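You operate a simulated robot arm through the tools that you are given. There is no shell and no other tool. Be economical: measure what you need, move in short steps, check, and stop when the job is done.

You run a simulated robot arm. Do the job below in one go: nothing can be reset, and whatever is moved stays where it is left.

JOB
Steam the creases out of the hanging T-shirt.
Fine: wait for the green lamp; steamer back in its dock, dock switched off. Set down upright: hand steamer. Where these are worked on the way, their far stop is far enough and under half their travel is too little: dock switch.

It is judged by the outcome, as a careful person would: the job done as asked, and still so three seconds after it is handed in. It fails if anything else is knocked over, pushed out of place, dropped, spilled or broken. Flat cloth is picked up by pressing the open fingertips on it (5 to 10 N) and closing them slowly along it; thin cloth reads only 2 to 8 mm in the jaws.

ROBOT AND FRAMES
A 6-joint arm with a two-finger parallel gripper on a trunk, on a base that drives. Base frame: it is fixed to the floor where the robot stands at the start and does not move with it; the origin is under the middle of the robot, x ahead of it, y to its left, z up; the surface under the hand at the start is at about z = 0.88. Readings come in m, degrees, newtons and seconds.
With the tool pointing down near the work surface it reaches from about 0.14 to 0.82 m from the robot's upright axis, wherever it stands. Its first joint turns from -166.0 to 166.0 degrees. Places, roughly: dock switch [0.4, 0, 0.9]; red t-shirt [0.5, -1.5, 1.5]. Payload 3.91 kg.
Tool frame: the origin (TCP) lies between the finger pads and is the grasp point; the fingertips stand 0.03 m ahead of it; z points along the fingers, y is the line along which they close. The gripper opens to 0.11 m. The fingers are 0.02 m wide and 0.01 m thick; the gripper's body (0.048 by 0.112 m) begins 0.055 m behind the TCP.
Orientation is told as [roll, pitch, yaw] about the base's x, y, z axes, in that order, counted from this pose: with the fingers straight down and closing along the base's y, the tool's x points along the base's -x, its y along +y and its z along -z.

CONTROLS
- The arm moves only by the tool step_arm. Its argument "series" is a list of rows, each an object of numbers (a shift or turn left out is 0, a gripper value left out holds the last): "dx", "dy", "dz": the shift along the tool's x, y, z in mm; "ax", "ay", "az": the turn, a rotation vector about the tool's x, y, z in degrees; "claw": the closure in counts, from 0 (fully open) to 255 (shut). In form: [{"dx": .., "dy": .., "dz": .., "ax": .., "ay": .., "az": .., "claw": ..}, ...]. A call has 1 to 20 rows; each row shifts and turns the commanded pose from where the row before left it, along the tool's axes as they then stand. A row lasts 0.2 s, in which the tool goes at most 0.05 m and 8.6 degrees; a call with a longer step from one row to the next is refused whole, and so is a gripper value outside its range. Where a pose cannot be reached the arm comes as near as it can. A force on the tool above 90 N (or 10 N above the force at the start of the call, whichever is more), or a blocked arm, ends the call early, and 0.2 s more pass. Each finger travels about 0.108 m/s and halts on what it meets, pressing with about 21 N; the grip force reading is that of the motor and also rises with nothing between the fingers. The clock runs only during rows and for 0.2 s after the last one: add rows that do not move to give the fingers time. It gives the time, the measured TCP pose, the force on the tool (base axes), the opening and the grip force at its end, in the units of the frame above (readings bear some noise), with the torque about the TCP (base axes, N m) and any sound that the robot's microphone picked up, and new pictures: "show" is both (left out), scene, wrist or none.
- Cameras (640 x 400 px; columns grow to the right, rows downward): "scene" is now at [-0.0802, -0.0069, 1.4728]; the picture's right is [-0.07, -1.00, 0.00], its down [-0.50, 0.03, -0.87] and it looks along [0.86, -0.06, -0.50] (base axes); focal length 255 px, centre (320, 200). "wrist" rides on the gripper at [0.077, 0.007, -0.114] in the tool frame; the picture's right is [-0.09, 1.00, 0.00], its down [-0.80, -0.07, -0.59] and it looks along [-0.59, -0.05, 0.80] (tool axes); focal length 270 px, centre (320, 200). There is no depth. A picture from a camera that has moved, and an enlarged one, comes with that camera's place and axes in the base frame and with its lens.
- lift_body(by): slides the trunk up (or, below 0, down) by that many m; the arm and the scene camera ride with it, the base frame stays. It gives what a move gives, with no picture.
- drive_base(legs): drives the robot by 1 to 6 legs, each [ahead, left, turn to the left] in m, m and degrees, along the robot's own axes; the way and the turn of a leg run together, so that a leg with both is an arc; at most 1.5 m and 180 degrees a leg. The arm and the cameras ride along, it lands a little off, and it stops where it bumps. It gives what a move gives, and a new picture of the scene camera.
- head_to(pan, tilt): turns the head with the scene camera to pan (to the left, within 86 degrees either way) and tilt (down, from -29 to 69), counted from straight ahead of the robot. It gives what a move gives, and a new picture of the scene camera.
- enlarge(camera, box): a new picture of the part [left, top, right, bottom] of that camera's present view, enlarged. No time passes.
- close_job(): hands the job in; it is judged then, once.

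Work in short steps. Places have to be worked out from the pictures, the camera data and where the tool is seen: move nearer, look again, correct. Check each grasp and each placing, and mend what went wrong. You have 120 turns and 260 pictures in all, those below and enlarged ones among them. Open the gripper and draw the arm clear of the work before you hand the job in, unless the task says otherwise; then end with one line.

The tools are called as name(argument=value, ...) on one line, values as JSON. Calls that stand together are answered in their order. step_arm: Moves the arm, as the interface text tells. Its arguments: {"type":"object","properties":{"series":{"type":"array","items":{"type":"object","properties":{"dx":{"type":"number"},"dy":{"type":"number"},"dz":{"type":"number"},"ax":{"type":"number"},"ay":{"type":"number"},"az":{"type":"number"},"claw":{"type":"number"}}}},"show":{"type":"string","enum":["both","scene","wrist","none"]}},"required":["series"]} The other tools are called the same way: lift_body (by) slides the trunk up or down; drive_base (legs) drives the base; head_to (pan, tilt) turns the head that bears the scene camera; enlarge (camera, box) takes an enlarged picture of a part of a camera's view; close_job () hands the job in.

At the start:

```text
t: 0.0
ee_pos: [0.4318, 0.0708, 1.2171]
tcp_rot: [0.0, 0.1, 0.0]
wrist_force: [-0.1, 0.4, -0.7]
torque: [-0.01, 0.02, 0.01]
grip_width: 0.1102
gripper_force: 0.1
trunk travel left (down, up): [-0.4, 0.14]
robot x, y, heading: [-0.0022, 0.0033, -0.0]
head pan, tilt: [-3.9, 29.9]
```

scene: 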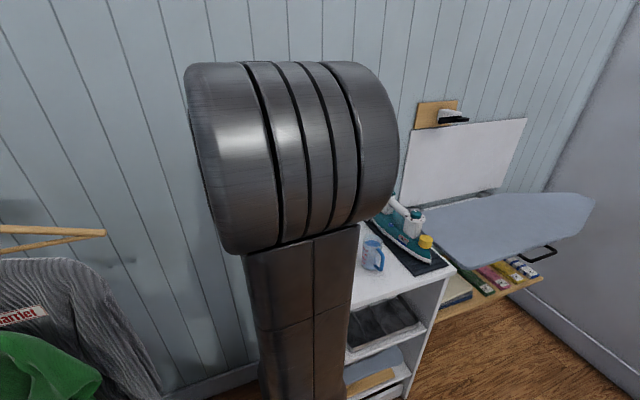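
wrist: 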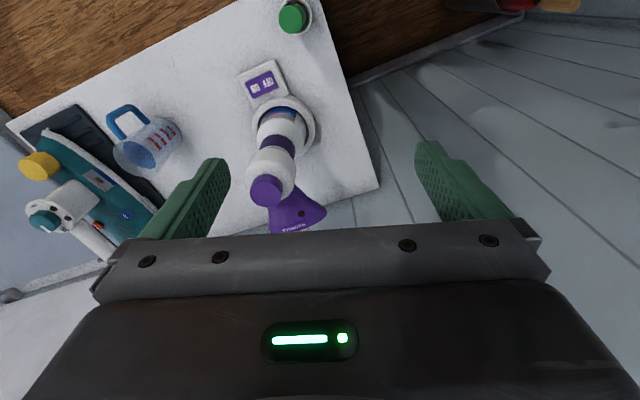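

The wrist view shows the steamer in a dock with a switch plate beside it. I'll look closer at them and turn the head toward the shirt.

enlarge(camera="wrist", box=[200, 0, 380, 240])

head_to(pan=-70, tilt=10)

```text
1.67 times, centred on (290, 120) of wrist
camera zoom: at [0.3542, 0.0782, 1.3315], right [0.09, 1.0, 0.0], down [0.8, -0.07, 0.59], along [0.59, -0.05, -0.8], focal length 450 px, centre (370, 333)
```

zoom: 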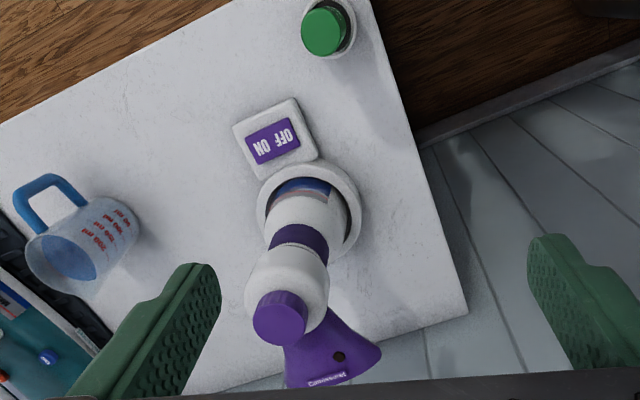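

```text
t: 1.4
ee_pos: [0.4328, 0.0714, 1.2174]
tcp_rot: [0.1, 0.0, 0.0]
wrist_force: [-0.3, -0.8, -0.5]
torque: [0.01, 0.03, -0.01]
grip_width: 0.1097
gripper_force: 0.0
trunk travel left (down, up): [-0.4, 0.14]
robot x, y, heading: [0.0009, 0.0015, -0.1]
head pan, tilt: [-70.0, 10.0]
camera scene: at [-0.1386, -0.0881, 1.505], right [-0.94, -0.34, 0.0], down [-0.06, 0.16, -0.98], along [0.34, -0.93, -0.17], focal length 255 px, centre (320, 200)
```

scene: 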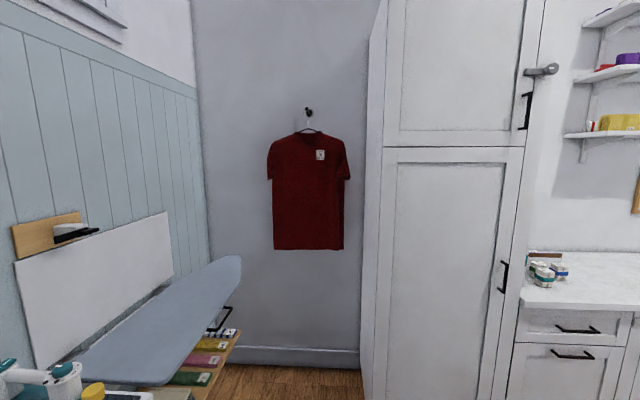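

Shirt hangs on the far wall (y≈-1.5), spanning about z 0.96–1.64. I'll zoom on it, then look back towards the steamer.

enlarge(camera="scene", box=[240, 90, 380, 260])

head_to(pan=15, tilt=45)

```text
2.35 times, centred on (310, 175) of scene
camera zoom: at [-0.1386, -0.0881, 1.505], right [-0.94, -0.34, 0.0], down [-0.06, 0.16, -0.98], along [0.34, -0.93, -0.17], focal length 600 px, centre (344, 259)
```

zoom: 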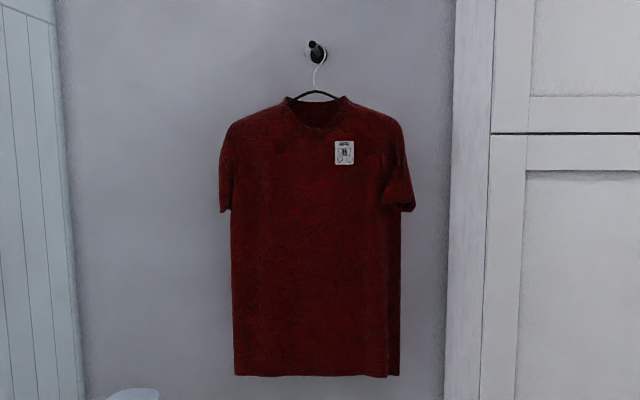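

```text
t: 3.0
ee_pos: [0.4331, 0.0717, 1.2185]
tcp_rot: [0.0, 0.0, 0.0]
wrist_force: [-0.2, 0.8, 0.4]
torque: [0.0, 0.0, -0.01]
grip_width: 0.11
gripper_force: 0.1
trunk travel left (down, up): [-0.4, 0.14]
robot x, y, heading: [0.0022, 0.0002, -0.1]
head pan, tilt: [15.0, 45.0]
camera scene: at [-0.0919, 0.0202, 1.4501], right [0.26, -0.97, 0.0], down [-0.68, -0.18, -0.71], along [0.68, 0.18, -0.71], focal length 255 px, centre (320, 200)
```

scene: 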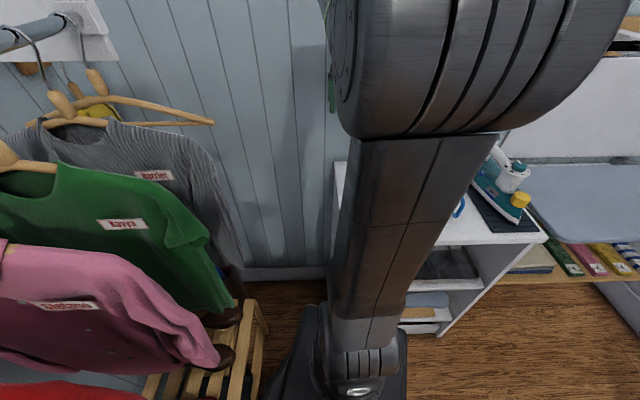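

The arm blocks the head's view, so I use the wrist camera: draw back and pitch it up a little to see the steamer from the side.

step_arm(series=[{"dx": 45}, {"dx": 45}, {"dx": 45}, {"dx": 40}, {"ay": -7}, {"ay": -7}, {"ay": -7}], show="wrist")

```text
t: 4.6
ee_pos: [0.255, 0.0711, 1.2181]
tcp_rot: [0.1, -21.1, 0.1]
wrist_force: [0.7, -0.3, -0.5]
torque: [0.0, 0.02, 0.05]
grip_width: 0.1099
gripper_force: 0.1
trunk travel left (down, up): [-0.4, 0.14]
robot x, y, heading: [0.0019, 0.002, -0.3]
head pan, tilt: [15.0, 45.0]
camera wrist: at [0.1415, 0.0772, 1.296], right [0.08, 1.0, 0.03], down [0.53, -0.07, 0.84], along [0.84, -0.05, -0.54], focal length 270 px, centre (320, 200)
```

wrist: 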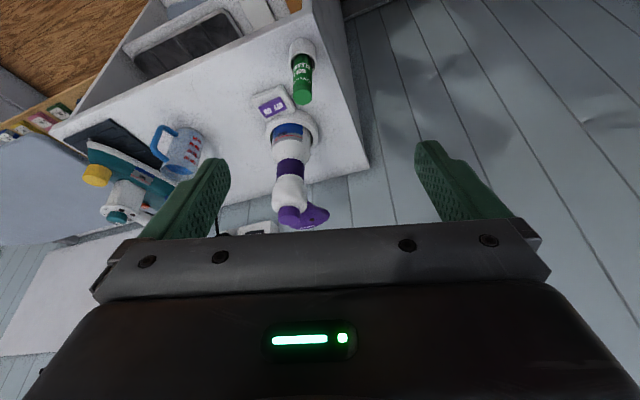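

The picture is upside-down in this pose; zooming on the steamer.

enlarge(camera="wrist", box=[230, 80, 350, 240])

```text
2.50 times, centred on (290, 160) of wrist
camera zoom: at [0.1415, 0.0772, 1.296], right [0.08, 1.0, 0.03], down [0.53, -0.07, 0.84], along [0.84, -0.05, -0.54], focal length 676 px, centre (395, 300)
```

zoom: 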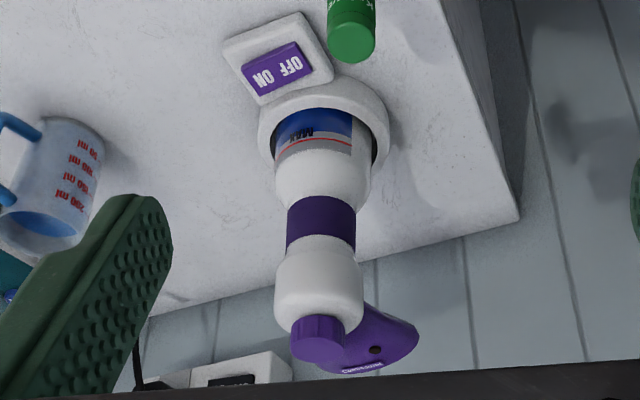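

Steamer axis is at about (0.505, 0.005), the purple neck band near z≈1.0 (~48 mm wide), head pointing to yaw≈+18°. The switch is at ~(0.448,-0.02). I'll straighten the tool and close in for a look at the switch.

step_arm(series=[{"ay": 7}, {"ay": 7}, {"ay": 7}, {"dx": -22, "dy": -40}, {"dx": -23, "dy": -45}, {"dz": 45}, {"dz": 45}, {"dz": 28}], show="wrist")

enlarge(camera="wrist", box=[220, 80, 440, 240])

```text
refused: row 5 steps farther than a row can; nothing moved
```

```text
2.50 times, centred on (330, 160) of wrist
camera zoom: at [0.1415, 0.0772, 1.296], right [0.08, 1.0, 0.03], down [0.53, -0.07, 0.84], along [0.84, -0.05, -0.54], focal length 676 px, centre (295, 300)
```

zoom: 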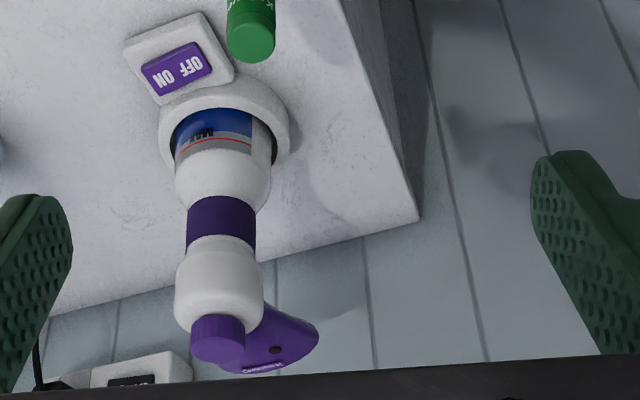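

One row was marginally too long; I'll split it.

step_arm(series=[{"ay": 7}, {"ay": 7}, {"ay": 7}, {"dx": -15, "dy": -30}, {"dx": -15, "dy": -30}, {"dx": -15, "dy": -30}, {"dz": 40}, {"dz": 40}, {"dz": 38}], show="wrist")

enlarge(camera="wrist", box=[220, 80, 440, 240])

```text
t: 6.6
ee_pos: [0.3027, -0.0172, 1.0987]
tcp_rot: [0.0, 0.2, 0.1]
wrist_force: [0.0, 0.3, 0.1]
torque: [0.01, 0.02, -0.01]
grip_width: 0.11
gripper_force: 0.0
trunk travel left (down, up): [-0.4, 0.14]
robot x, y, heading: [0.0003, -0.001, -0.2]
head pan, tilt: [15.0, 45.0]
camera wrist: at [0.2256, -0.0106, 1.2134], right [0.09, 1.0, 0.0], down [0.8, -0.07, 0.59], along [0.59, -0.05, -0.81], focal length 270 px, centre (320, 200)
```

wrist: 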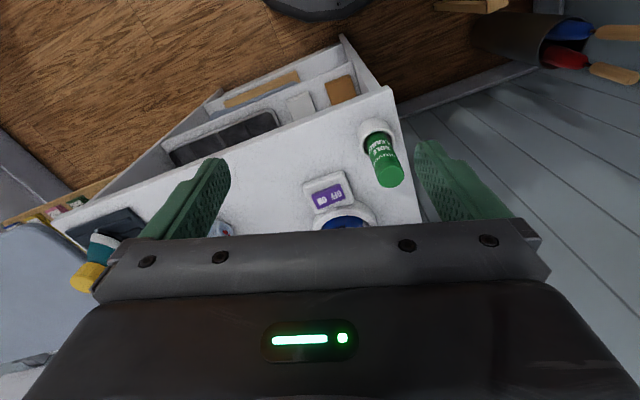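

```text
2.50 times, centred on (330, 160) of wrist
camera zoom: at [0.2256, -0.0106, 1.2134], right [0.09, 1.0, 0.0], down [0.8, -0.07, 0.59], along [0.59, -0.05, -0.81], focal length 676 px, centre (295, 300)
```

zoom: 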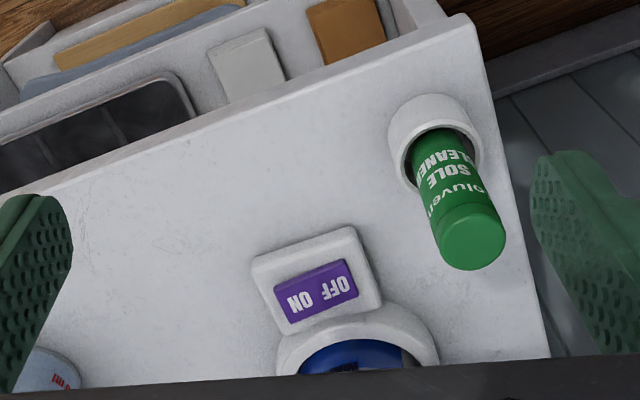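

Switch plate centre ≈(0.442,-0.017), ON end towards -y. I'll close the fingers and come in tilted (yaw 30, pitch -40) so the gripper stays clear of the steamer's knob and the green bottle at (0.36,0.045).

step_arm(series=[{"az": -7.5, "claw": 255}, {"az": -7.5}, {"az": -7.5}, {"az": -7.5}, {"ay": -8}, {"ay": -8}, {"ay": -8}, {"ay": -8}, {"ay": -8}, {"dy": -45}, {"dy": -45}, {"dz": 40}, {"dz": 40}, {"dz": 40, "dx": 9}], show="wrist")

enlarge(camera="wrist", box=[220, 80, 440, 240])

```text
t: 8.4
ee_pos: [0.3207, -0.0127, 1.0531]
tcp_rot: [6.5, -22.6, 28.6]
wrist_force: [0.4, 0.3, -0.9]
torque: [-0.01, -0.01, 0.04]
grip_width: 0.0001
gripper_force: 21.2
trunk travel left (down, up): [-0.4, 0.14]
robot x, y, heading: [0.0027, 0.0, -0.0]
head pan, tilt: [15.0, 45.0]
stopped in row 9: the arm was blocked; the commanded pose is now the measured one
camera wrist: at [0.222, -0.0731, 1.1286], right [-0.44, 0.89, 0.14], down [0.52, 0.13, 0.85], along [0.73, 0.45, -0.51], focal length 270 px, centre (320, 200)
```

wrist: 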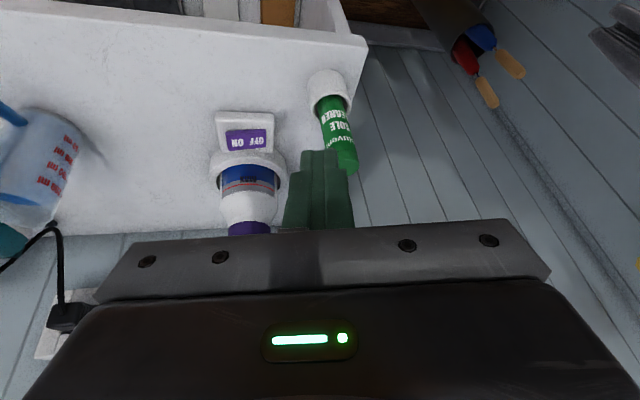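

```text
2.50 times, centred on (330, 160) of wrist
camera zoom: at [0.222, -0.0731, 1.1286], right [-0.44, 0.89, 0.14], down [0.52, 0.13, 0.85], along [0.73, 0.45, -0.51], focal length 676 px, centre (295, 300)
```

zoom: 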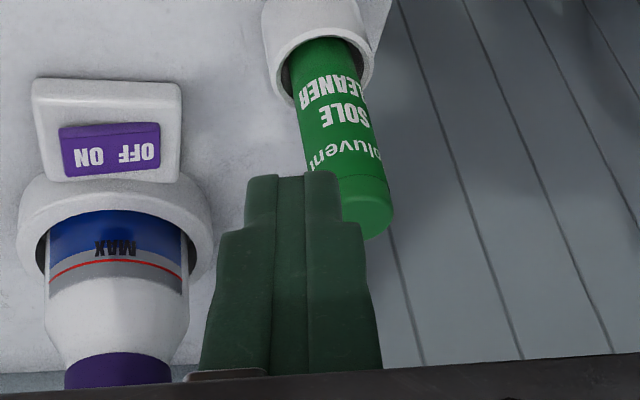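

No contact force: the arm was folded against its own limits, too close in. I'll drive the base back and to the right for room.

drive_base(legs=[[-0.2, 0, 0], [0, -0.1, 0]])

```text
t: 9.8
ee_pos: [0.1893, -0.0452, 1.0522]
tcp_rot: [6.6, -22.7, 25.6]
wrist_force: [1.0, 1.3, -1.6]
torque: [0.01, 0.0, -0.02]
grip_width: 0.0
gripper_force: 21.0
trunk travel left (down, up): [-0.4, 0.14]
robot x, y, heading: [-0.1316, -0.0124, -2.8]
head pan, tilt: [15.0, 45.0]
stopped in leg 1: the robot was blocked; the commanded pose is now the measured one
camera scene: at [-0.2177, 0.0039, 1.4556], right [0.13, -0.99, 0.0], down [-0.65, -0.09, -0.75], along [0.75, 0.1, -0.66], focal length 255 px, centre (320, 200)
```

scene: 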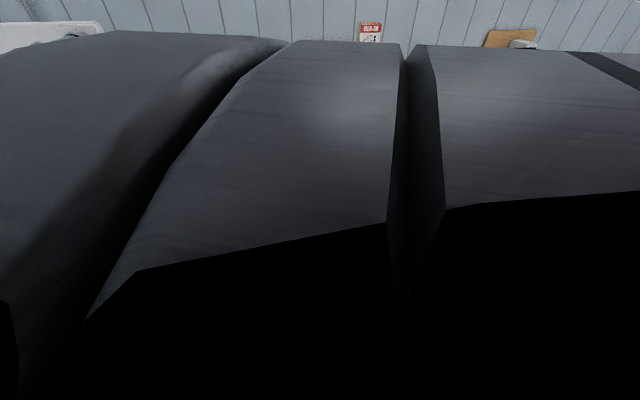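

The base bumped something behind at 0.13 m. I'll look to both sides for what's there.

head_to(pan=86, tilt=50)

head_to(pan=-86, tilt=50)

```text
t: 11.2
ee_pos: [0.1883, -0.0434, 1.0523]
tcp_rot: [6.5, -22.7, 25.7]
wrist_force: [0.7, 0.6, 0.5]
torque: [0.0, -0.03, 0.01]
grip_width: 0.0001
gripper_force: 21.3
trunk travel left (down, up): [-0.4, 0.14]
robot x, y, heading: [-0.1341, -0.0165, -2.7]
head pan, tilt: [85.9, 50.0]
camera scene: at [-0.2195, 0.0046, 1.4535], right [0.14, -0.99, 0.0], down [-0.67, -0.1, -0.74], along [0.73, 0.1, -0.68], focal length 255 px, centre (320, 200)
```

scene: 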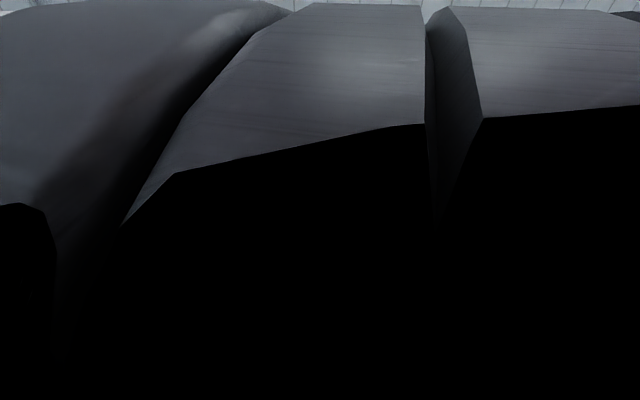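

```text
t: 13.8
ee_pos: [0.188, -0.0441, 1.0526]
tcp_rot: [6.6, -22.6, 25.6]
wrist_force: [0.0, -0.1, 0.6]
torque: [-0.02, -0.02, 0.0]
grip_width: 0.0001
gripper_force: 20.7
trunk travel left (down, up): [-0.4, 0.14]
robot x, y, heading: [-0.1305, -0.0135, -3.1]
head pan, tilt: [-85.9, 50.0]
camera scene: at [-0.2265, -0.0274, 1.4446], right [-0.26, -0.97, 0.0], down [-0.73, 0.2, -0.66], along [0.63, -0.17, -0.75], focal length 255 px, centre (320, 200)
```

scene: 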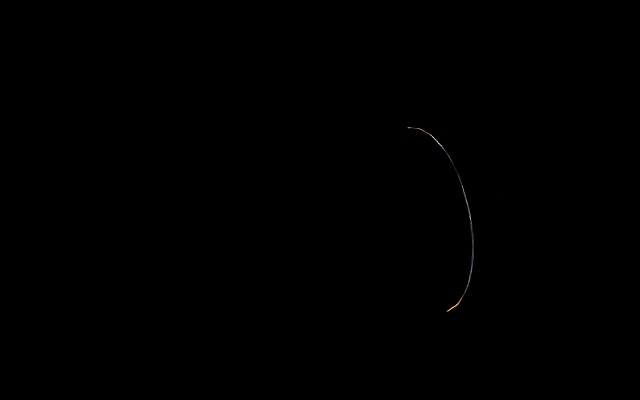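

The head axes show it barely panned: the folded elbow is jammed against the head. I'll extend the arm forward and up to free it.

step_arm(series=[{"dx": -30}, {"dx": -40}, {"dx": -40}, {"dx": -20, "ay": 7}, {"ay": 7}, {"ay": 7}], show="none")

head_to(pan=0, tilt=20)

```text
t: 15.2
ee_pos: [0.2957, 0.0076, 1.1014]
tcp_rot: [6.2, -1.6, 28.0]
wrist_force: [1.2, -0.5, 1.0]
torque: [-0.03, -0.02, 0.02]
grip_width: 0.0
gripper_force: 20.5
trunk travel left (down, up): [-0.4, 0.14]
robot x, y, heading: [-0.1276, -0.0161, -2.7]
head pan, tilt: [-85.9, 50.0]
```

```text
t: 16.8
ee_pos: [0.2968, 0.0078, 1.1032]
tcp_rot: [6.2, -1.8, 28.1]
wrist_force: [-0.7, 0.0, 0.5]
torque: [-0.01, -0.01, 0.0]
grip_width: 0.0
gripper_force: 20.8
trunk travel left (down, up): [-0.4, 0.14]
robot x, y, heading: [-0.1339, -0.018, -2.8]
head pan, tilt: [0.0, 20.0]
camera scene: at [-0.2088, -0.0121, 1.4887], right [-0.05, -1.0, 0.0], down [-0.34, 0.02, -0.94], along [0.94, -0.05, -0.34], focal length 255 px, centre (320, 200)
```

scene: 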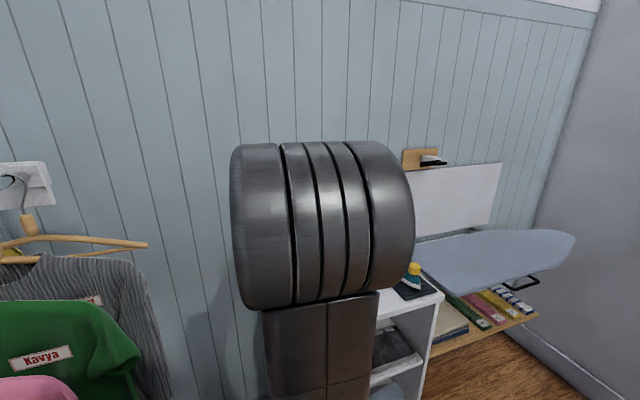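

Head is free again. Now drive on back and look both ways to see the free floor.

drive_base(legs=[[-0.1, 0, 0]])

head_to(pan=86, tilt=45)

head_to(pan=-86, tilt=45)

```text
t: 17.9
ee_pos: [0.2555, -0.0428, 1.1017]
tcp_rot: [6.1, -1.7, 23.0]
wrist_force: [0.1, -1.1, -0.8]
torque: [-0.02, 0.02, -0.02]
grip_width: 0.0
gripper_force: 21.1
trunk travel left (down, up): [-0.4, 0.14]
robot x, y, heading: [-0.1731, -0.027, -7.9]
head pan, tilt: [0.0, 20.0]
stopped in leg 1: the robot was blocked; the commanded pose is now the measured one
camera scene: at [-0.2492, -0.0174, 1.4888], right [-0.14, -0.99, 0.0], down [-0.34, 0.05, -0.94], along [0.93, -0.13, -0.34], focal length 255 px, centre (320, 200)
```

scene: 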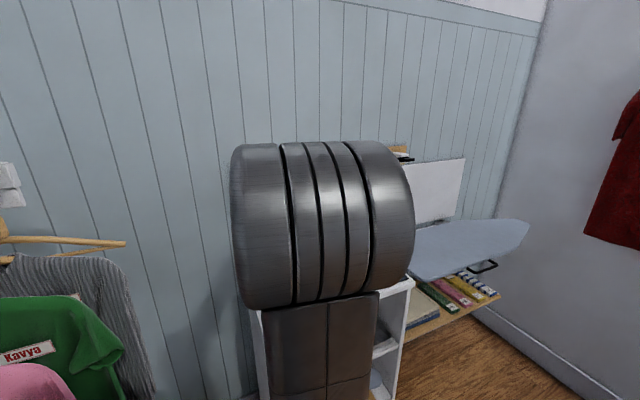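

```text
t: 19.6
ee_pos: [0.2543, -0.0434, 1.102]
tcp_rot: [6.1, -1.7, 22.8]
wrist_force: [-0.7, 0.2, -0.3]
torque: [-0.02, 0.01, -0.05]
grip_width: 0.0001
gripper_force: 21.5
trunk travel left (down, up): [-0.4, 0.14]
robot x, y, heading: [-0.1735, -0.0257, -7.8]
head pan, tilt: [85.9, 45.0]
camera scene: at [-0.3246, 0.0749, 1.4501], right [0.98, -0.21, 0.0], down [-0.15, -0.69, -0.71], along [0.15, 0.69, -0.71], focal length 255 px, centre (320, 200)
```

scene: 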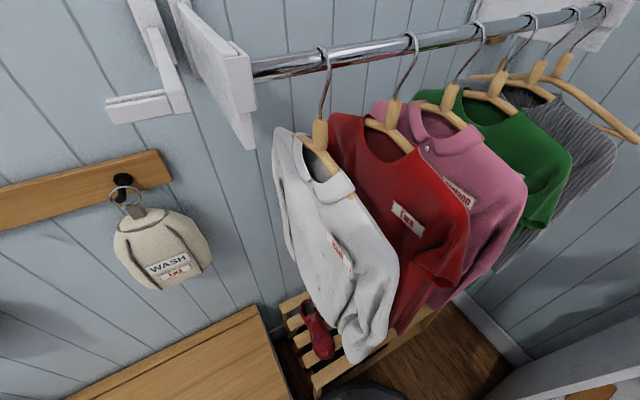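

```text
t: 22.1
ee_pos: [0.2549, -0.0427, 1.1031]
tcp_rot: [6.1, -1.6, 22.9]
wrist_force: [0.0, 0.4, 1.0]
torque: [-0.01, -0.03, 0.01]
grip_width: 0.0001
gripper_force: 20.8
trunk travel left (down, up): [-0.4, 0.14]
robot x, y, heading: [-0.173, -0.0286, -8.2]
head pan, tilt: [-85.9, 45.0]
camera scene: at [-0.3475, -0.0857, 1.4501], right [-1.0, 0.07, 0.0], down [0.05, 0.71, -0.71], along [-0.05, -0.71, -0.71], focal length 255 px, centre (320, 200)
```

scene: 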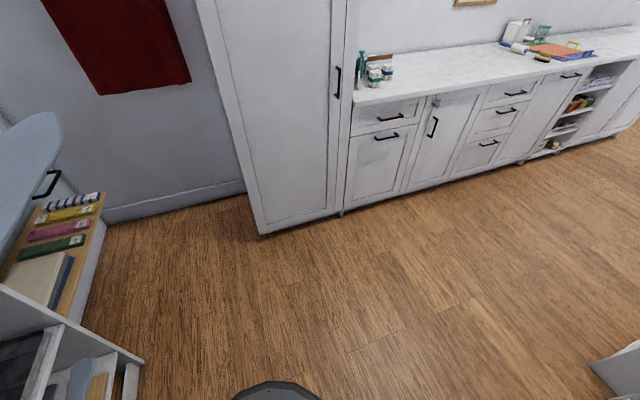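

A bench behind-left blocks the base; the floor to the right is free. I'll shift right and turn so that I face the dock at about yaw 25°.

drive_base(legs=[[0.04, -0.1, 0], [0.02, -0.145, 0], [0, 0, 33]])

head_to(pan=0, tilt=35)

```text
t: 25.9
ee_pos: [0.2145, -0.045, 1.104]
tcp_rot: [6.0, -1.7, 57.4]
wrist_force: [0.2, 0.6, -0.7]
torque: [0.01, 0.03, 0.02]
grip_width: 0.0
gripper_force: 21.1
trunk travel left (down, up): [-0.4, 0.14]
robot x, y, heading: [-0.1478, -0.2735, 26.4]
head pan, tilt: [-85.9, 45.0]
camera scene: at [-0.2578, -0.4202, 1.4501], right [-0.86, -0.51, 0.0], down [-0.36, 0.61, -0.71], along [0.36, -0.61, -0.71], focal length 255 px, centre (320, 200)
```

scene: 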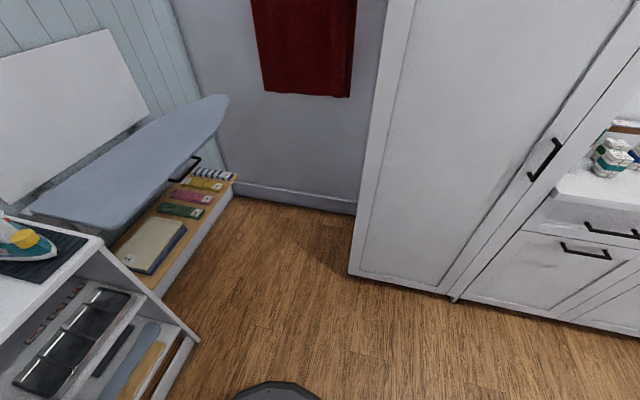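

```text
t: 27.5
ee_pos: [0.2157, -0.0453, 1.1021]
tcp_rot: [6.1, -1.7, 57.3]
wrist_force: [-0.7, 0.2, -1.0]
torque: [0.0, 0.01, -0.02]
grip_width: 0.0001
gripper_force: 21.0
trunk travel left (down, up): [-0.4, 0.14]
robot x, y, heading: [-0.1444, -0.2736, 26.1]
head pan, tilt: [0.0, 35.0]
camera scene: at [-0.2199, -0.3111, 1.4649], right [0.44, -0.9, 0.0], down [-0.51, -0.25, -0.82], along [0.73, 0.36, -0.57], focal length 255 px, centre (320, 200)
```

scene: 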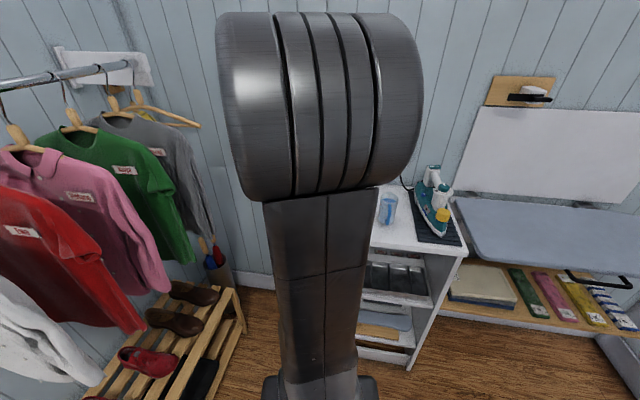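

Now square the tool to yaw 25°, move out a bit, and tilt it -40° for pressing.

step_arm(series=[{"ax": 6.1, "ay": 1.7}, {"az": 8}, {"az": 8}, {"az": 8}, {"az": 8}, {"dy": -45}, {"dx": -45}, {"dx": -35}, {"ay": -8}, {"ay": -8}, {"ay": -8}, {"ay": -8}, {"ay": -8}], show="wrist")

```text
t: 30.3
ee_pos: [0.3089, -0.0498, 1.1029]
tcp_rot: [0.0, -40.2, 25.4]
wrist_force: [-0.3, -0.6, 0.2]
torque: [-0.02, 0.0, 0.01]
grip_width: 0.0
gripper_force: 20.6
trunk travel left (down, up): [-0.4, 0.14]
robot x, y, heading: [-0.1461, -0.2719, 26.2]
head pan, tilt: [0.0, 35.0]
camera wrist: at [0.1838, -0.1007, 1.1411], right [-0.37, 0.93, 0.06], down [0.24, 0.03, 0.97], along [0.9, 0.37, -0.23], focal length 270 px, centre (320, 200)
```

wrist: 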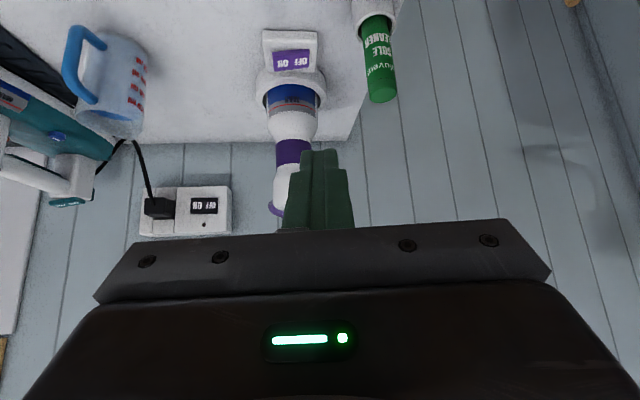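

enlarge(camera="wrist", box=[230, 10, 350, 90])

```text
5.00 times, centred on (290, 50) of wrist
camera zoom: at [0.1838, -0.1007, 1.1411], right [-0.37, 0.93, 0.06], down [0.24, 0.03, 0.97], along [0.9, 0.37, -0.23], focal length 1351 px, centre (470, 950)
```

zoom: 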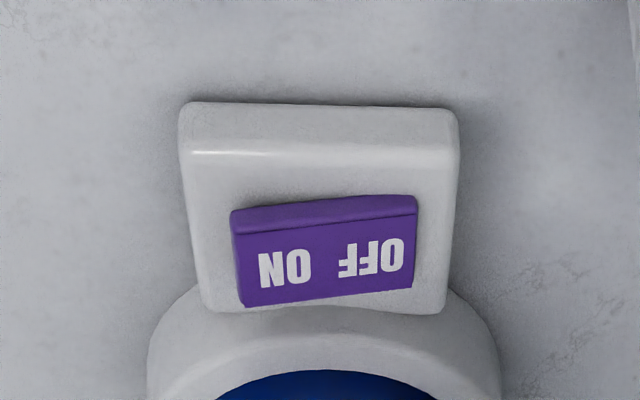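

The ON end sits raised (currently OFF). ON end is at ~(0.4445,-0.036,0.915). Moving to a hover above it.

step_arm(series=[{"dy": -45}, {"dz": 45}, {"dz": 45}, {"dz": 45}, {"dz": 38, "dx": -7}], show="wrist")

enlarge(camera="wrist", box=[240, 80, 400, 240])

```text
t: 31.5
ee_pos: [0.4341, -0.0407, 0.9729]
tcp_rot: [0.0, -40.1, 25.4]
wrist_force: [0.4, -0.3, -0.6]
torque: [-0.01, 0.04, 0.04]
grip_width: 0.0001
gripper_force: 21.3
trunk travel left (down, up): [-0.4, 0.14]
robot x, y, heading: [-0.1502, -0.2729, 26.5]
head pan, tilt: [0.0, 35.0]
camera wrist: at [0.3105, -0.0919, 1.011], right [-0.37, 0.93, 0.06], down [0.24, 0.04, 0.97], along [0.9, 0.37, -0.23], focal length 270 px, centre (320, 200)
```

wrist: 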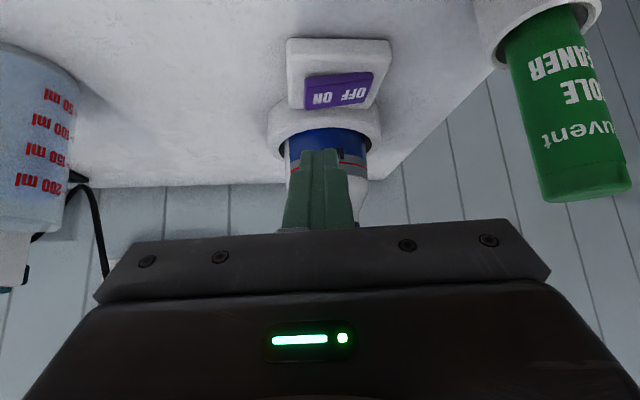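

```text
2.50 times, centred on (320, 160) of wrist
camera zoom: at [0.3105, -0.0919, 1.011], right [-0.37, 0.93, 0.06], down [0.24, 0.04, 0.97], along [0.9, 0.37, -0.23], focal length 676 px, centre (320, 300)
```

zoom: 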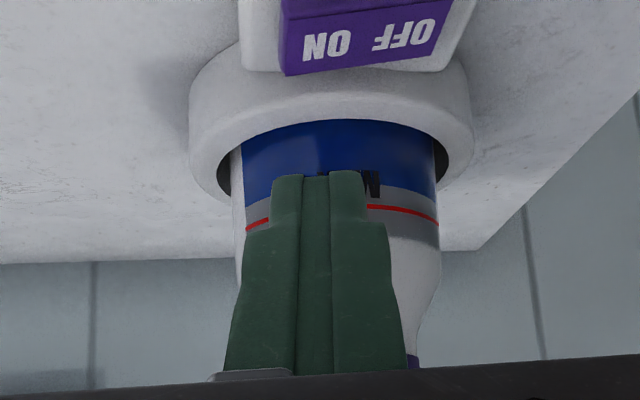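

Aligned over ON. Pressing straight down in small steps.

step_arm(series=[{"dx": 7.7, "dz": 9.2}, {"dx": 7.7, "dz": 9.2}, {"dx": 2, "dz": 2.3}, {"dx": 2, "dz": 2.3}, {"dx": 2, "dz": 2.3}, {"dx": 2, "dz": 2.3}], show="wrist")

enlarge(camera="wrist", box=[220, 80, 440, 240])

```text
t: 32.9
ee_pos: [0.4329, -0.0431, 0.9378]
tcp_rot: [0.0, -40.0, 25.5]
wrist_force: [-0.6, 0.4, -0.2]
torque: [-0.02, -0.01, 0.0]
grip_width: 0.0
gripper_force: 21.4
trunk travel left (down, up): [-0.4, 0.14]
robot x, y, heading: [-0.1443, -0.2728, 26.4]
head pan, tilt: [0.0, 35.0]
camera wrist: at [0.3085, -0.0931, 0.9768], right [-0.37, 0.93, 0.06], down [0.24, 0.04, 0.97], along [0.9, 0.37, -0.23], focal length 270 px, centre (320, 200)
```

wrist: 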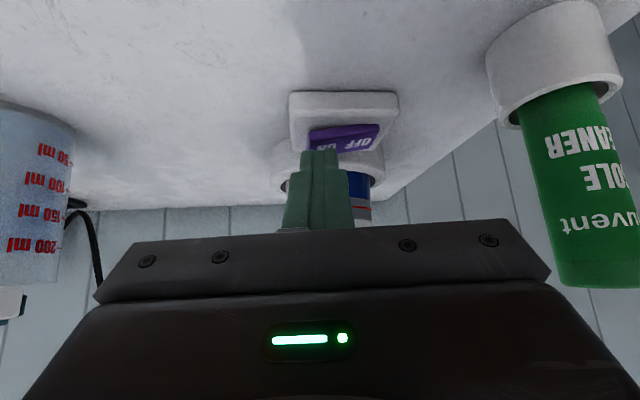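

```text
2.50 times, centred on (330, 160) of wrist
camera zoom: at [0.3085, -0.0931, 0.9768], right [-0.37, 0.93, 0.06], down [0.24, 0.04, 0.97], along [0.9, 0.37, -0.23], focal length 676 px, centre (295, 300)
```

zoom: 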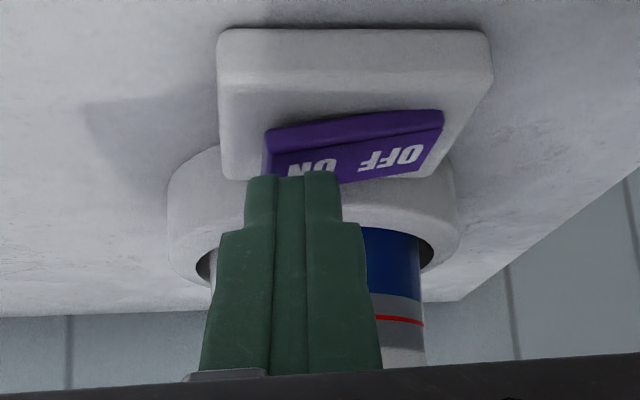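

No contact yet; continue down.

step_arm(series=[{"dx": 1.9, "dz": 2.3}, {"dx": 1.9, "dz": 2.3}, {"dx": 1.3, "dz": 1.5}, {"dx": 1.3, "dz": 1.5}, {"dx": 1.3, "dz": 1.5}], show="wrist")

enlarge(camera="wrist", box=[220, 80, 440, 240])

```text
t: 34.1
ee_pos: [0.43, -0.0397, 0.9302]
tcp_rot: [0.4, -39.8, 25.4]
wrist_force: [-0.4, 0.7, 0.0]
torque: [0.02, -0.03, 0.01]
grip_width: 0.0001
gripper_force: 21.2
out of reach, approached as far as the arm can: row 5
trunk travel left (down, up): [-0.4, 0.14]
robot x, y, heading: [-0.1467, -0.2712, 26.2]
head pan, tilt: [0.0, 35.0]
heard: click
camera wrist: at [0.307, -0.0921, 0.9697], right [-0.37, 0.93, 0.06], down [0.24, 0.03, 0.97], along [0.9, 0.37, -0.24], focal length 270 px, centre (320, 200)
```

wrist: 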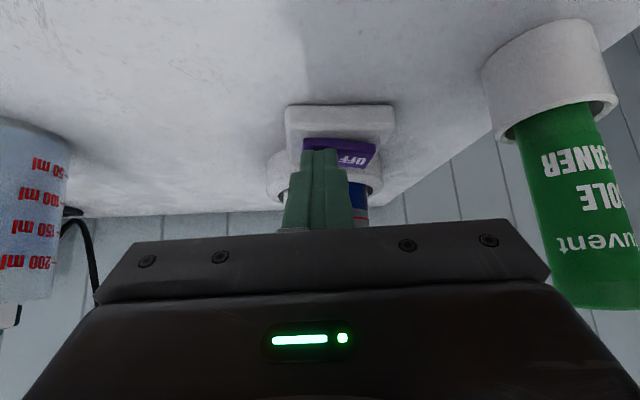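

```text
2.50 times, centred on (330, 160) of wrist
camera zoom: at [0.307, -0.0921, 0.9697], right [-0.37, 0.93, 0.06], down [0.24, 0.03, 0.97], along [0.9, 0.37, -0.24], focal length 676 px, centre (295, 300)
```

zoom: 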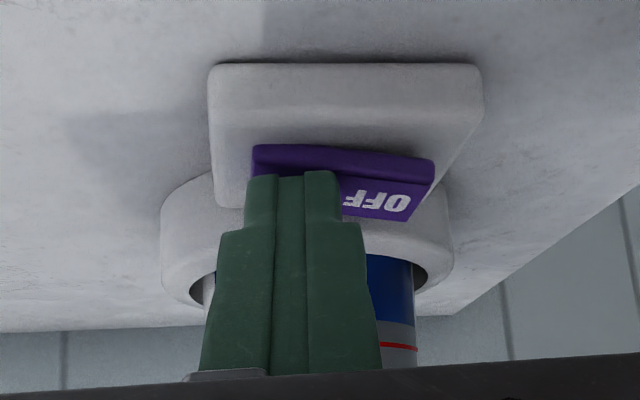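

Click: the rocker has flipped to ON. I retreat up and back, watching for a lamp.

step_arm(series=[{"dx": -20, "dz": -24}, {"dx": -15, "dz": -18}, {"dz": -45}, {"dz": -45}, {"dz": -40}], show="wrist")

enlarge(camera="wrist", box=[200, 60, 420, 240])

```text
t: 35.3
ee_pos: [0.3528, -0.0766, 1.0852]
tcp_rot: [-0.1, -40.1, 25.4]
wrist_force: [0.5, 0.2, -0.1]
torque: [0.0, -0.05, 0.01]
grip_width: 0.0002
gripper_force: 20.8
trunk travel left (down, up): [-0.4, 0.14]
robot x, y, heading: [-0.1465, -0.2759, 26.5]
head pan, tilt: [0.0, 35.0]
camera wrist: at [0.2298, -0.1267, 1.1235], right [-0.37, 0.93, 0.06], down [0.24, 0.03, 0.97], along [0.9, 0.37, -0.23], focal length 270 px, centre (320, 200)
```

wrist: 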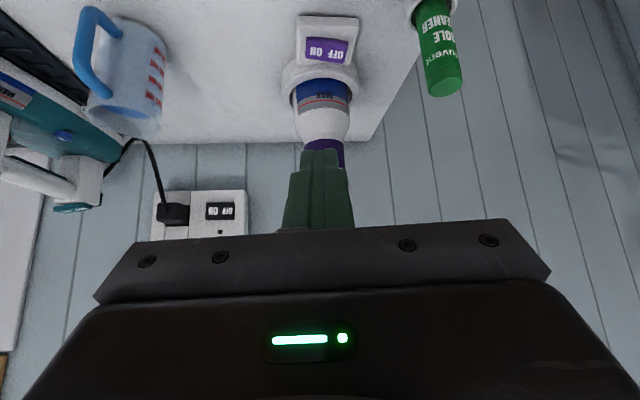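

```text
2.22 times, centred on (310, 150) of wrist
camera zoom: at [0.2298, -0.1267, 1.1235], right [-0.37, 0.93, 0.06], down [0.24, 0.03, 0.97], along [0.9, 0.37, -0.23], focal length 601 px, centre (342, 311)
```

zoom: 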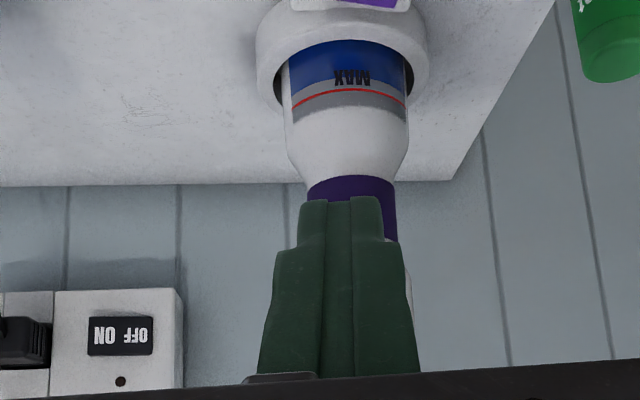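

Now raise the tool upright and spin it 180° so the wrist camera ends up above the gripper when it goes horizontal.

step_arm(series=[{"ay": 8}, {"ay": 8}, {"ay": 8}, {"ay": 8}, {"ay": 8}, {"dz": -45, "az": 8}, {"dz": -45, "az": 8}, {"dz": -20, "az": 8}, {"az": 8}, {"az": 8}, {"az": 8}, {"az": 8}, {"az": 8}, {"az": 8}, {"az": 8}, {"az": 8}], show="wrist")

```text
t: 38.7
ee_pos: [0.3548, -0.0764, 1.1946]
tcp_rot: [0.1, 0.0, -62.7]
wrist_force: [-0.9, -0.5, -0.2]
torque: [-0.02, -0.03, 0.01]
grip_width: 0.0002
gripper_force: 20.9
trunk travel left (down, up): [-0.4, 0.14]
robot x, y, heading: [-0.1487, -0.2767, 26.3]
head pan, tilt: [0.0, 35.0]
camera wrist: at [0.3242, -0.0048, 1.3091], right [0.93, 0.38, 0.0], down [0.3, -0.74, 0.59], along [0.23, -0.55, -0.8], focal length 270 px, centre (320, 200)
```

wrist: 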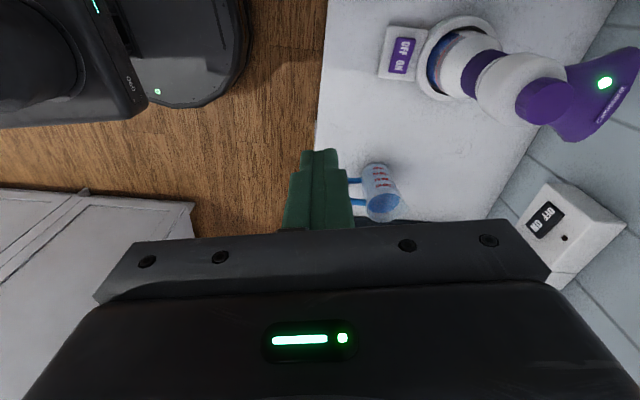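

The lamp on the steamer head is lit. Let me verify its colour and continue the spin.

enlarge(camera="wrist", box=[480, 20, 640, 160])

step_arm(series=[{"az": 8}, {"az": 8}, {"az": 8}, {"az": 8}, {"az": 8}, {"az": 8}, {"az": 8}, {"az": 8}, {"az": 8}, {"az": 8}, {"az": 8}, {"az": 4}], show="wrist")

```text
2.86 times, centred on (560, 90) of wrist
camera zoom: at [0.3242, -0.0048, 1.3091], right [0.93, 0.38, 0.0], down [0.3, -0.74, 0.59], along [0.23, -0.55, -0.8], focal length 772 px, centre (-366, 514)
```

zoom: 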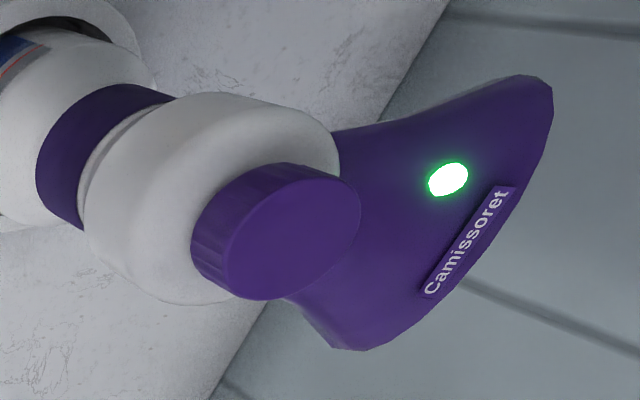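

```text
t: 41.3
ee_pos: [0.3859, -0.1523, 1.1931]
tcp_rot: [-0.4, 0.1, -153.6]
wrist_force: [0.2, -0.7, -0.2]
torque: [0.0, 0.03, 0.01]
grip_width: 0.0
gripper_force: 20.5
out of reach, approached as far as the arm can: row 11, 12
trunk travel left (down, up): [-0.4, 0.14]
robot x, y, heading: [-0.1468, -0.2737, 26.1]
head pan, tilt: [0.0, 35.0]
camera wrist: at [0.4563, -0.1245, 1.3082], right [0.36, -0.93, -0.01], down [-0.75, -0.3, 0.59], along [-0.55, -0.21, -0.8], focal length 270 px, centre (320, 200)
```

wrist: 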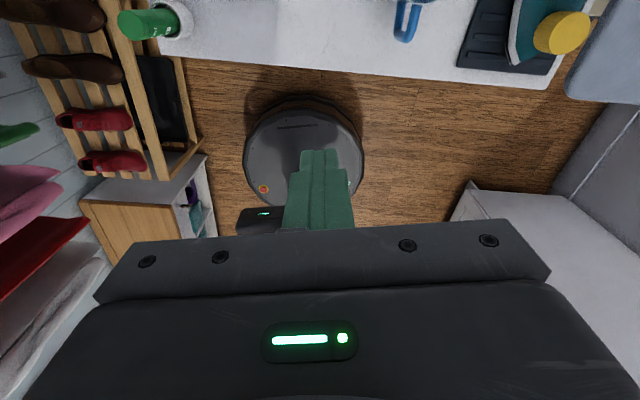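

Lamp is green and ready. The flipped wrist is at a joint limit though, so I'll go back to the original roll (camera below the gripper), which worked well.

step_arm(series=[{"az": -8.5}, {"az": -8.5}, {"az": -8.5}, {"az": -8.5}, {"az": -8.5}, {"az": -8.5}, {"az": -8.5}, {"az": -8.5}, {"az": -8.5}, {"az": -8.5}, {"az": -8.5}, {"az": -8.5}, {"az": -8.5}, {"az": -8.5}, {"az": -8.5}, {"az": -8.5}, {"az": -8.5}, {"az": -8.5}, {"az": -8.5}, {"az": -8.5}], show="none")

step_arm(series=[{"az": -8.5}, {"ay": -8}, {"ay": -8}, {"ay": -8}, {"ay": -8}, {"ay": -8}, {"ay": -8}, {"ay": -8}, {"ay": -8}, {"ay": -8}, {"ay": -8}, {"ay": -5}], show="wrist")

```text
t: 45.5
ee_pos: [0.3863, -0.1501, 1.1935]
tcp_rot: [0.1, 0.0, 15.7]
wrist_force: [0.5, 0.0, 0.7]
torque: [0.0, -0.02, 0.02]
grip_width: 0.0
gripper_force: 20.7
trunk travel left (down, up): [-0.4, 0.14]
robot x, y, heading: [-0.146, -0.2773, 26.3]
head pan, tilt: [0.0, 35.0]
```

```text
t: 48.1
ee_pos: [0.3862, -0.151, 1.1926]
tcp_rot: [-0.2, -85.0, 24.1]
wrist_force: [0.0, -0.1, 0.4]
torque: [0.0, -0.02, 0.04]
grip_width: 0.0002
gripper_force: 21.0
trunk travel left (down, up): [-0.4, 0.14]
robot x, y, heading: [-0.1463, -0.2729, 26.3]
head pan, tilt: [0.0, 35.0]
camera wrist: at [0.2714, -0.1944, 1.1254], right [-0.4, 0.91, 0.09], down [-0.45, -0.28, 0.85], along [0.8, 0.3, 0.52], focal length 270 px, centre (320, 200)
```

wrist: 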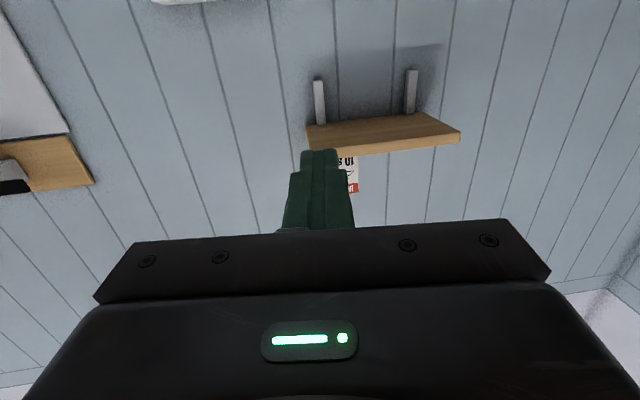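

I'll set pitch -75, open the jaws to ~90 mm and go to a pre-grasp 150 mm short of the purple band; also check the sign on the wall.

enlarge(camera="wrist", box=[300, 120, 400, 210])

step_arm(series=[{"ay": 5, "claw": 46}, {"ay": 5}, {"dy": 43}, {"dy": 43}, {"dx": 48}, {"dx": 48}, {"dx": 48}, {"dx": 48}, {"dz": 44}, {"dz": 44}], show="both")

```text
4.44 times, centred on (350, 165) of wrist
camera zoom: at [0.2714, -0.1944, 1.1254], right [-0.4, 0.91, 0.09], down [-0.45, -0.28, 0.85], along [0.8, 0.3, 0.52], focal length 1201 px, centre (187, 356)
```

zoom: 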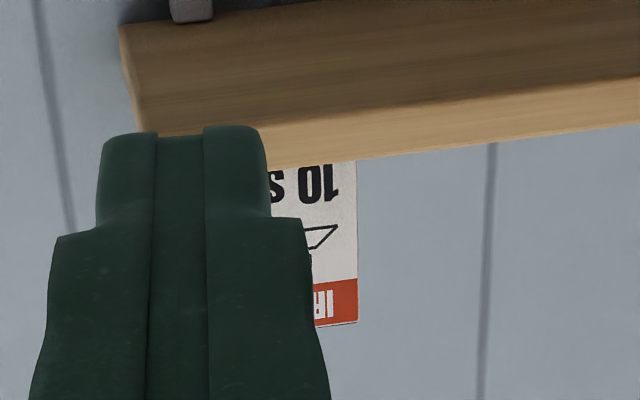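

```text
t: 50.3
ee_pos: [0.4014, -0.0982, 0.9811]
tcp_rot: [-0.1, -74.9, 24.1]
wrist_force: [-0.6, -0.3, -0.8]
torque: [-0.01, -0.02, 0.03]
grip_width: 0.0902
gripper_force: 0.1
out of reach, approached as far as the arm can: row 4
trunk travel left (down, up): [-0.4, 0.14]
robot x, y, heading: [-0.1486, -0.2723, 26.3]
head pan, tilt: [0.0, 35.0]
camera scene: at [-0.2195, -0.3108, 1.4649], right [0.44, -0.9, 0.0], down [-0.51, -0.25, -0.82], along [0.73, 0.36, -0.57], focal length 255 px, centre (320, 200)
camera wrist: at [0.2785, -0.1443, 0.9357], right [-0.38, 0.92, 0.08], down [-0.31, -0.21, 0.93], along [0.87, 0.33, 0.36], focal length 270 px, centre (320, 200)
```

scene: 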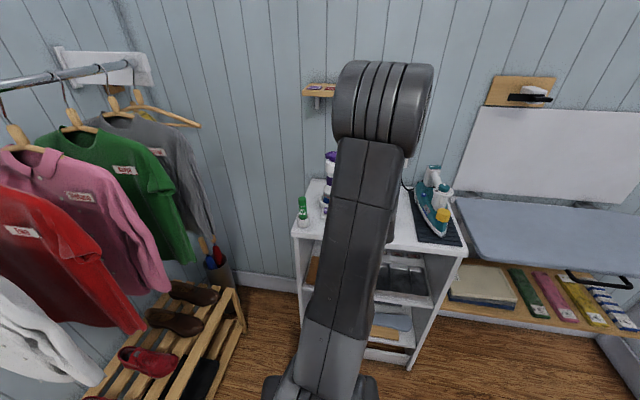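
wrist: 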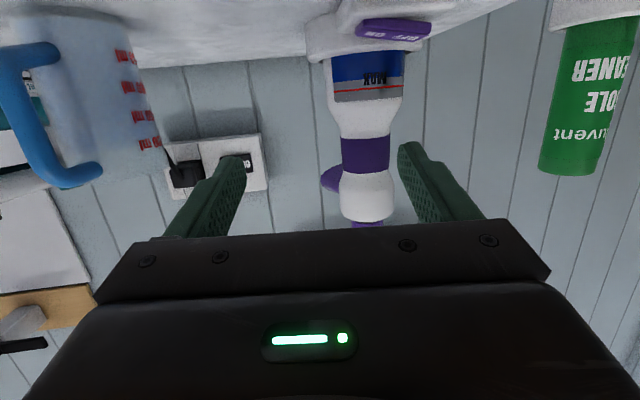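

Band centre triangulates to (0.520, 0.002, 0.993). I shift 43 mm left, then approach most of the way and check.

step_arm(series=[{"dy": 43}, {"dx": -16, "dz": 46}, {"dx": -16, "dz": 46}], show="wrist")

```text
t: 51.1
ee_pos: [0.4725, -0.0174, 0.9901]
tcp_rot: [0.0, -75.0, 24.0]
wrist_force: [0.9, 0.0, -0.5]
torque: [-0.01, -0.02, 0.0]
grip_width: 0.0901
gripper_force: 0.1
trunk travel left (down, up): [-0.4, 0.14]
robot x, y, heading: [-0.1479, -0.2771, 26.2]
head pan, tilt: [0.0, 35.0]
camera wrist: at [0.3492, -0.0647, 0.9454], right [-0.38, 0.92, 0.08], down [-0.31, -0.21, 0.93], along [0.87, 0.33, 0.36], focal length 270 px, centre (320, 200)
```

wrist: 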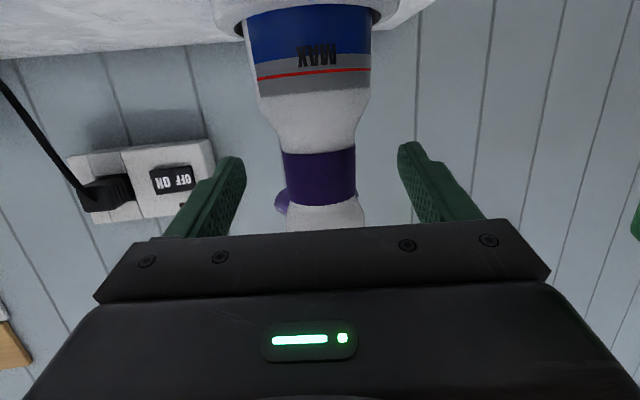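

Centred between the fingers. Advance the last 50 mm and close.

step_arm(series=[{"dx": -6.5, "dz": 24}, {"dx": -6.5, "dz": 24}, {"claw": 150}, {"claw": 255}, {}, {}, {}], show="wrist")

```text
t: 52.7
ee_pos: [0.5189, 0.001, 0.9911]
tcp_rot: [0.0, -75.0, 23.9]
wrist_force: [0.4, -1.0, 0.4]
torque: [-0.09, 0.06, 0.0]
grip_width: 0.0488
gripper_force: 20.9
trunk travel left (down, up): [-0.4, 0.14]
robot x, y, heading: [-0.1445, -0.2743, 26.0]
head pan, tilt: [0.0, 35.0]
camera wrist: at [0.396, -0.0454, 0.9465], right [-0.38, 0.92, 0.09], down [-0.31, -0.21, 0.93], along [0.87, 0.33, 0.36], focal length 270 px, centre (320, 200)
```

wrist: 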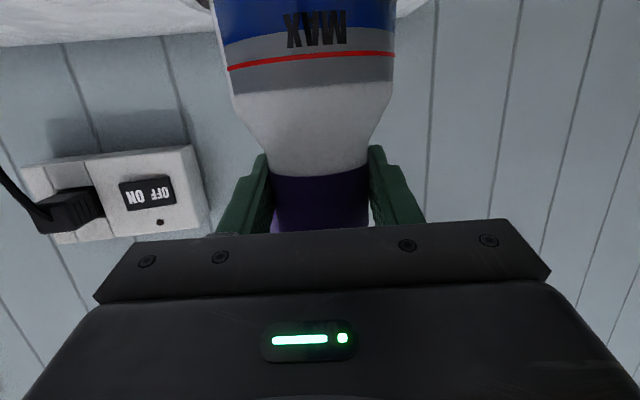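

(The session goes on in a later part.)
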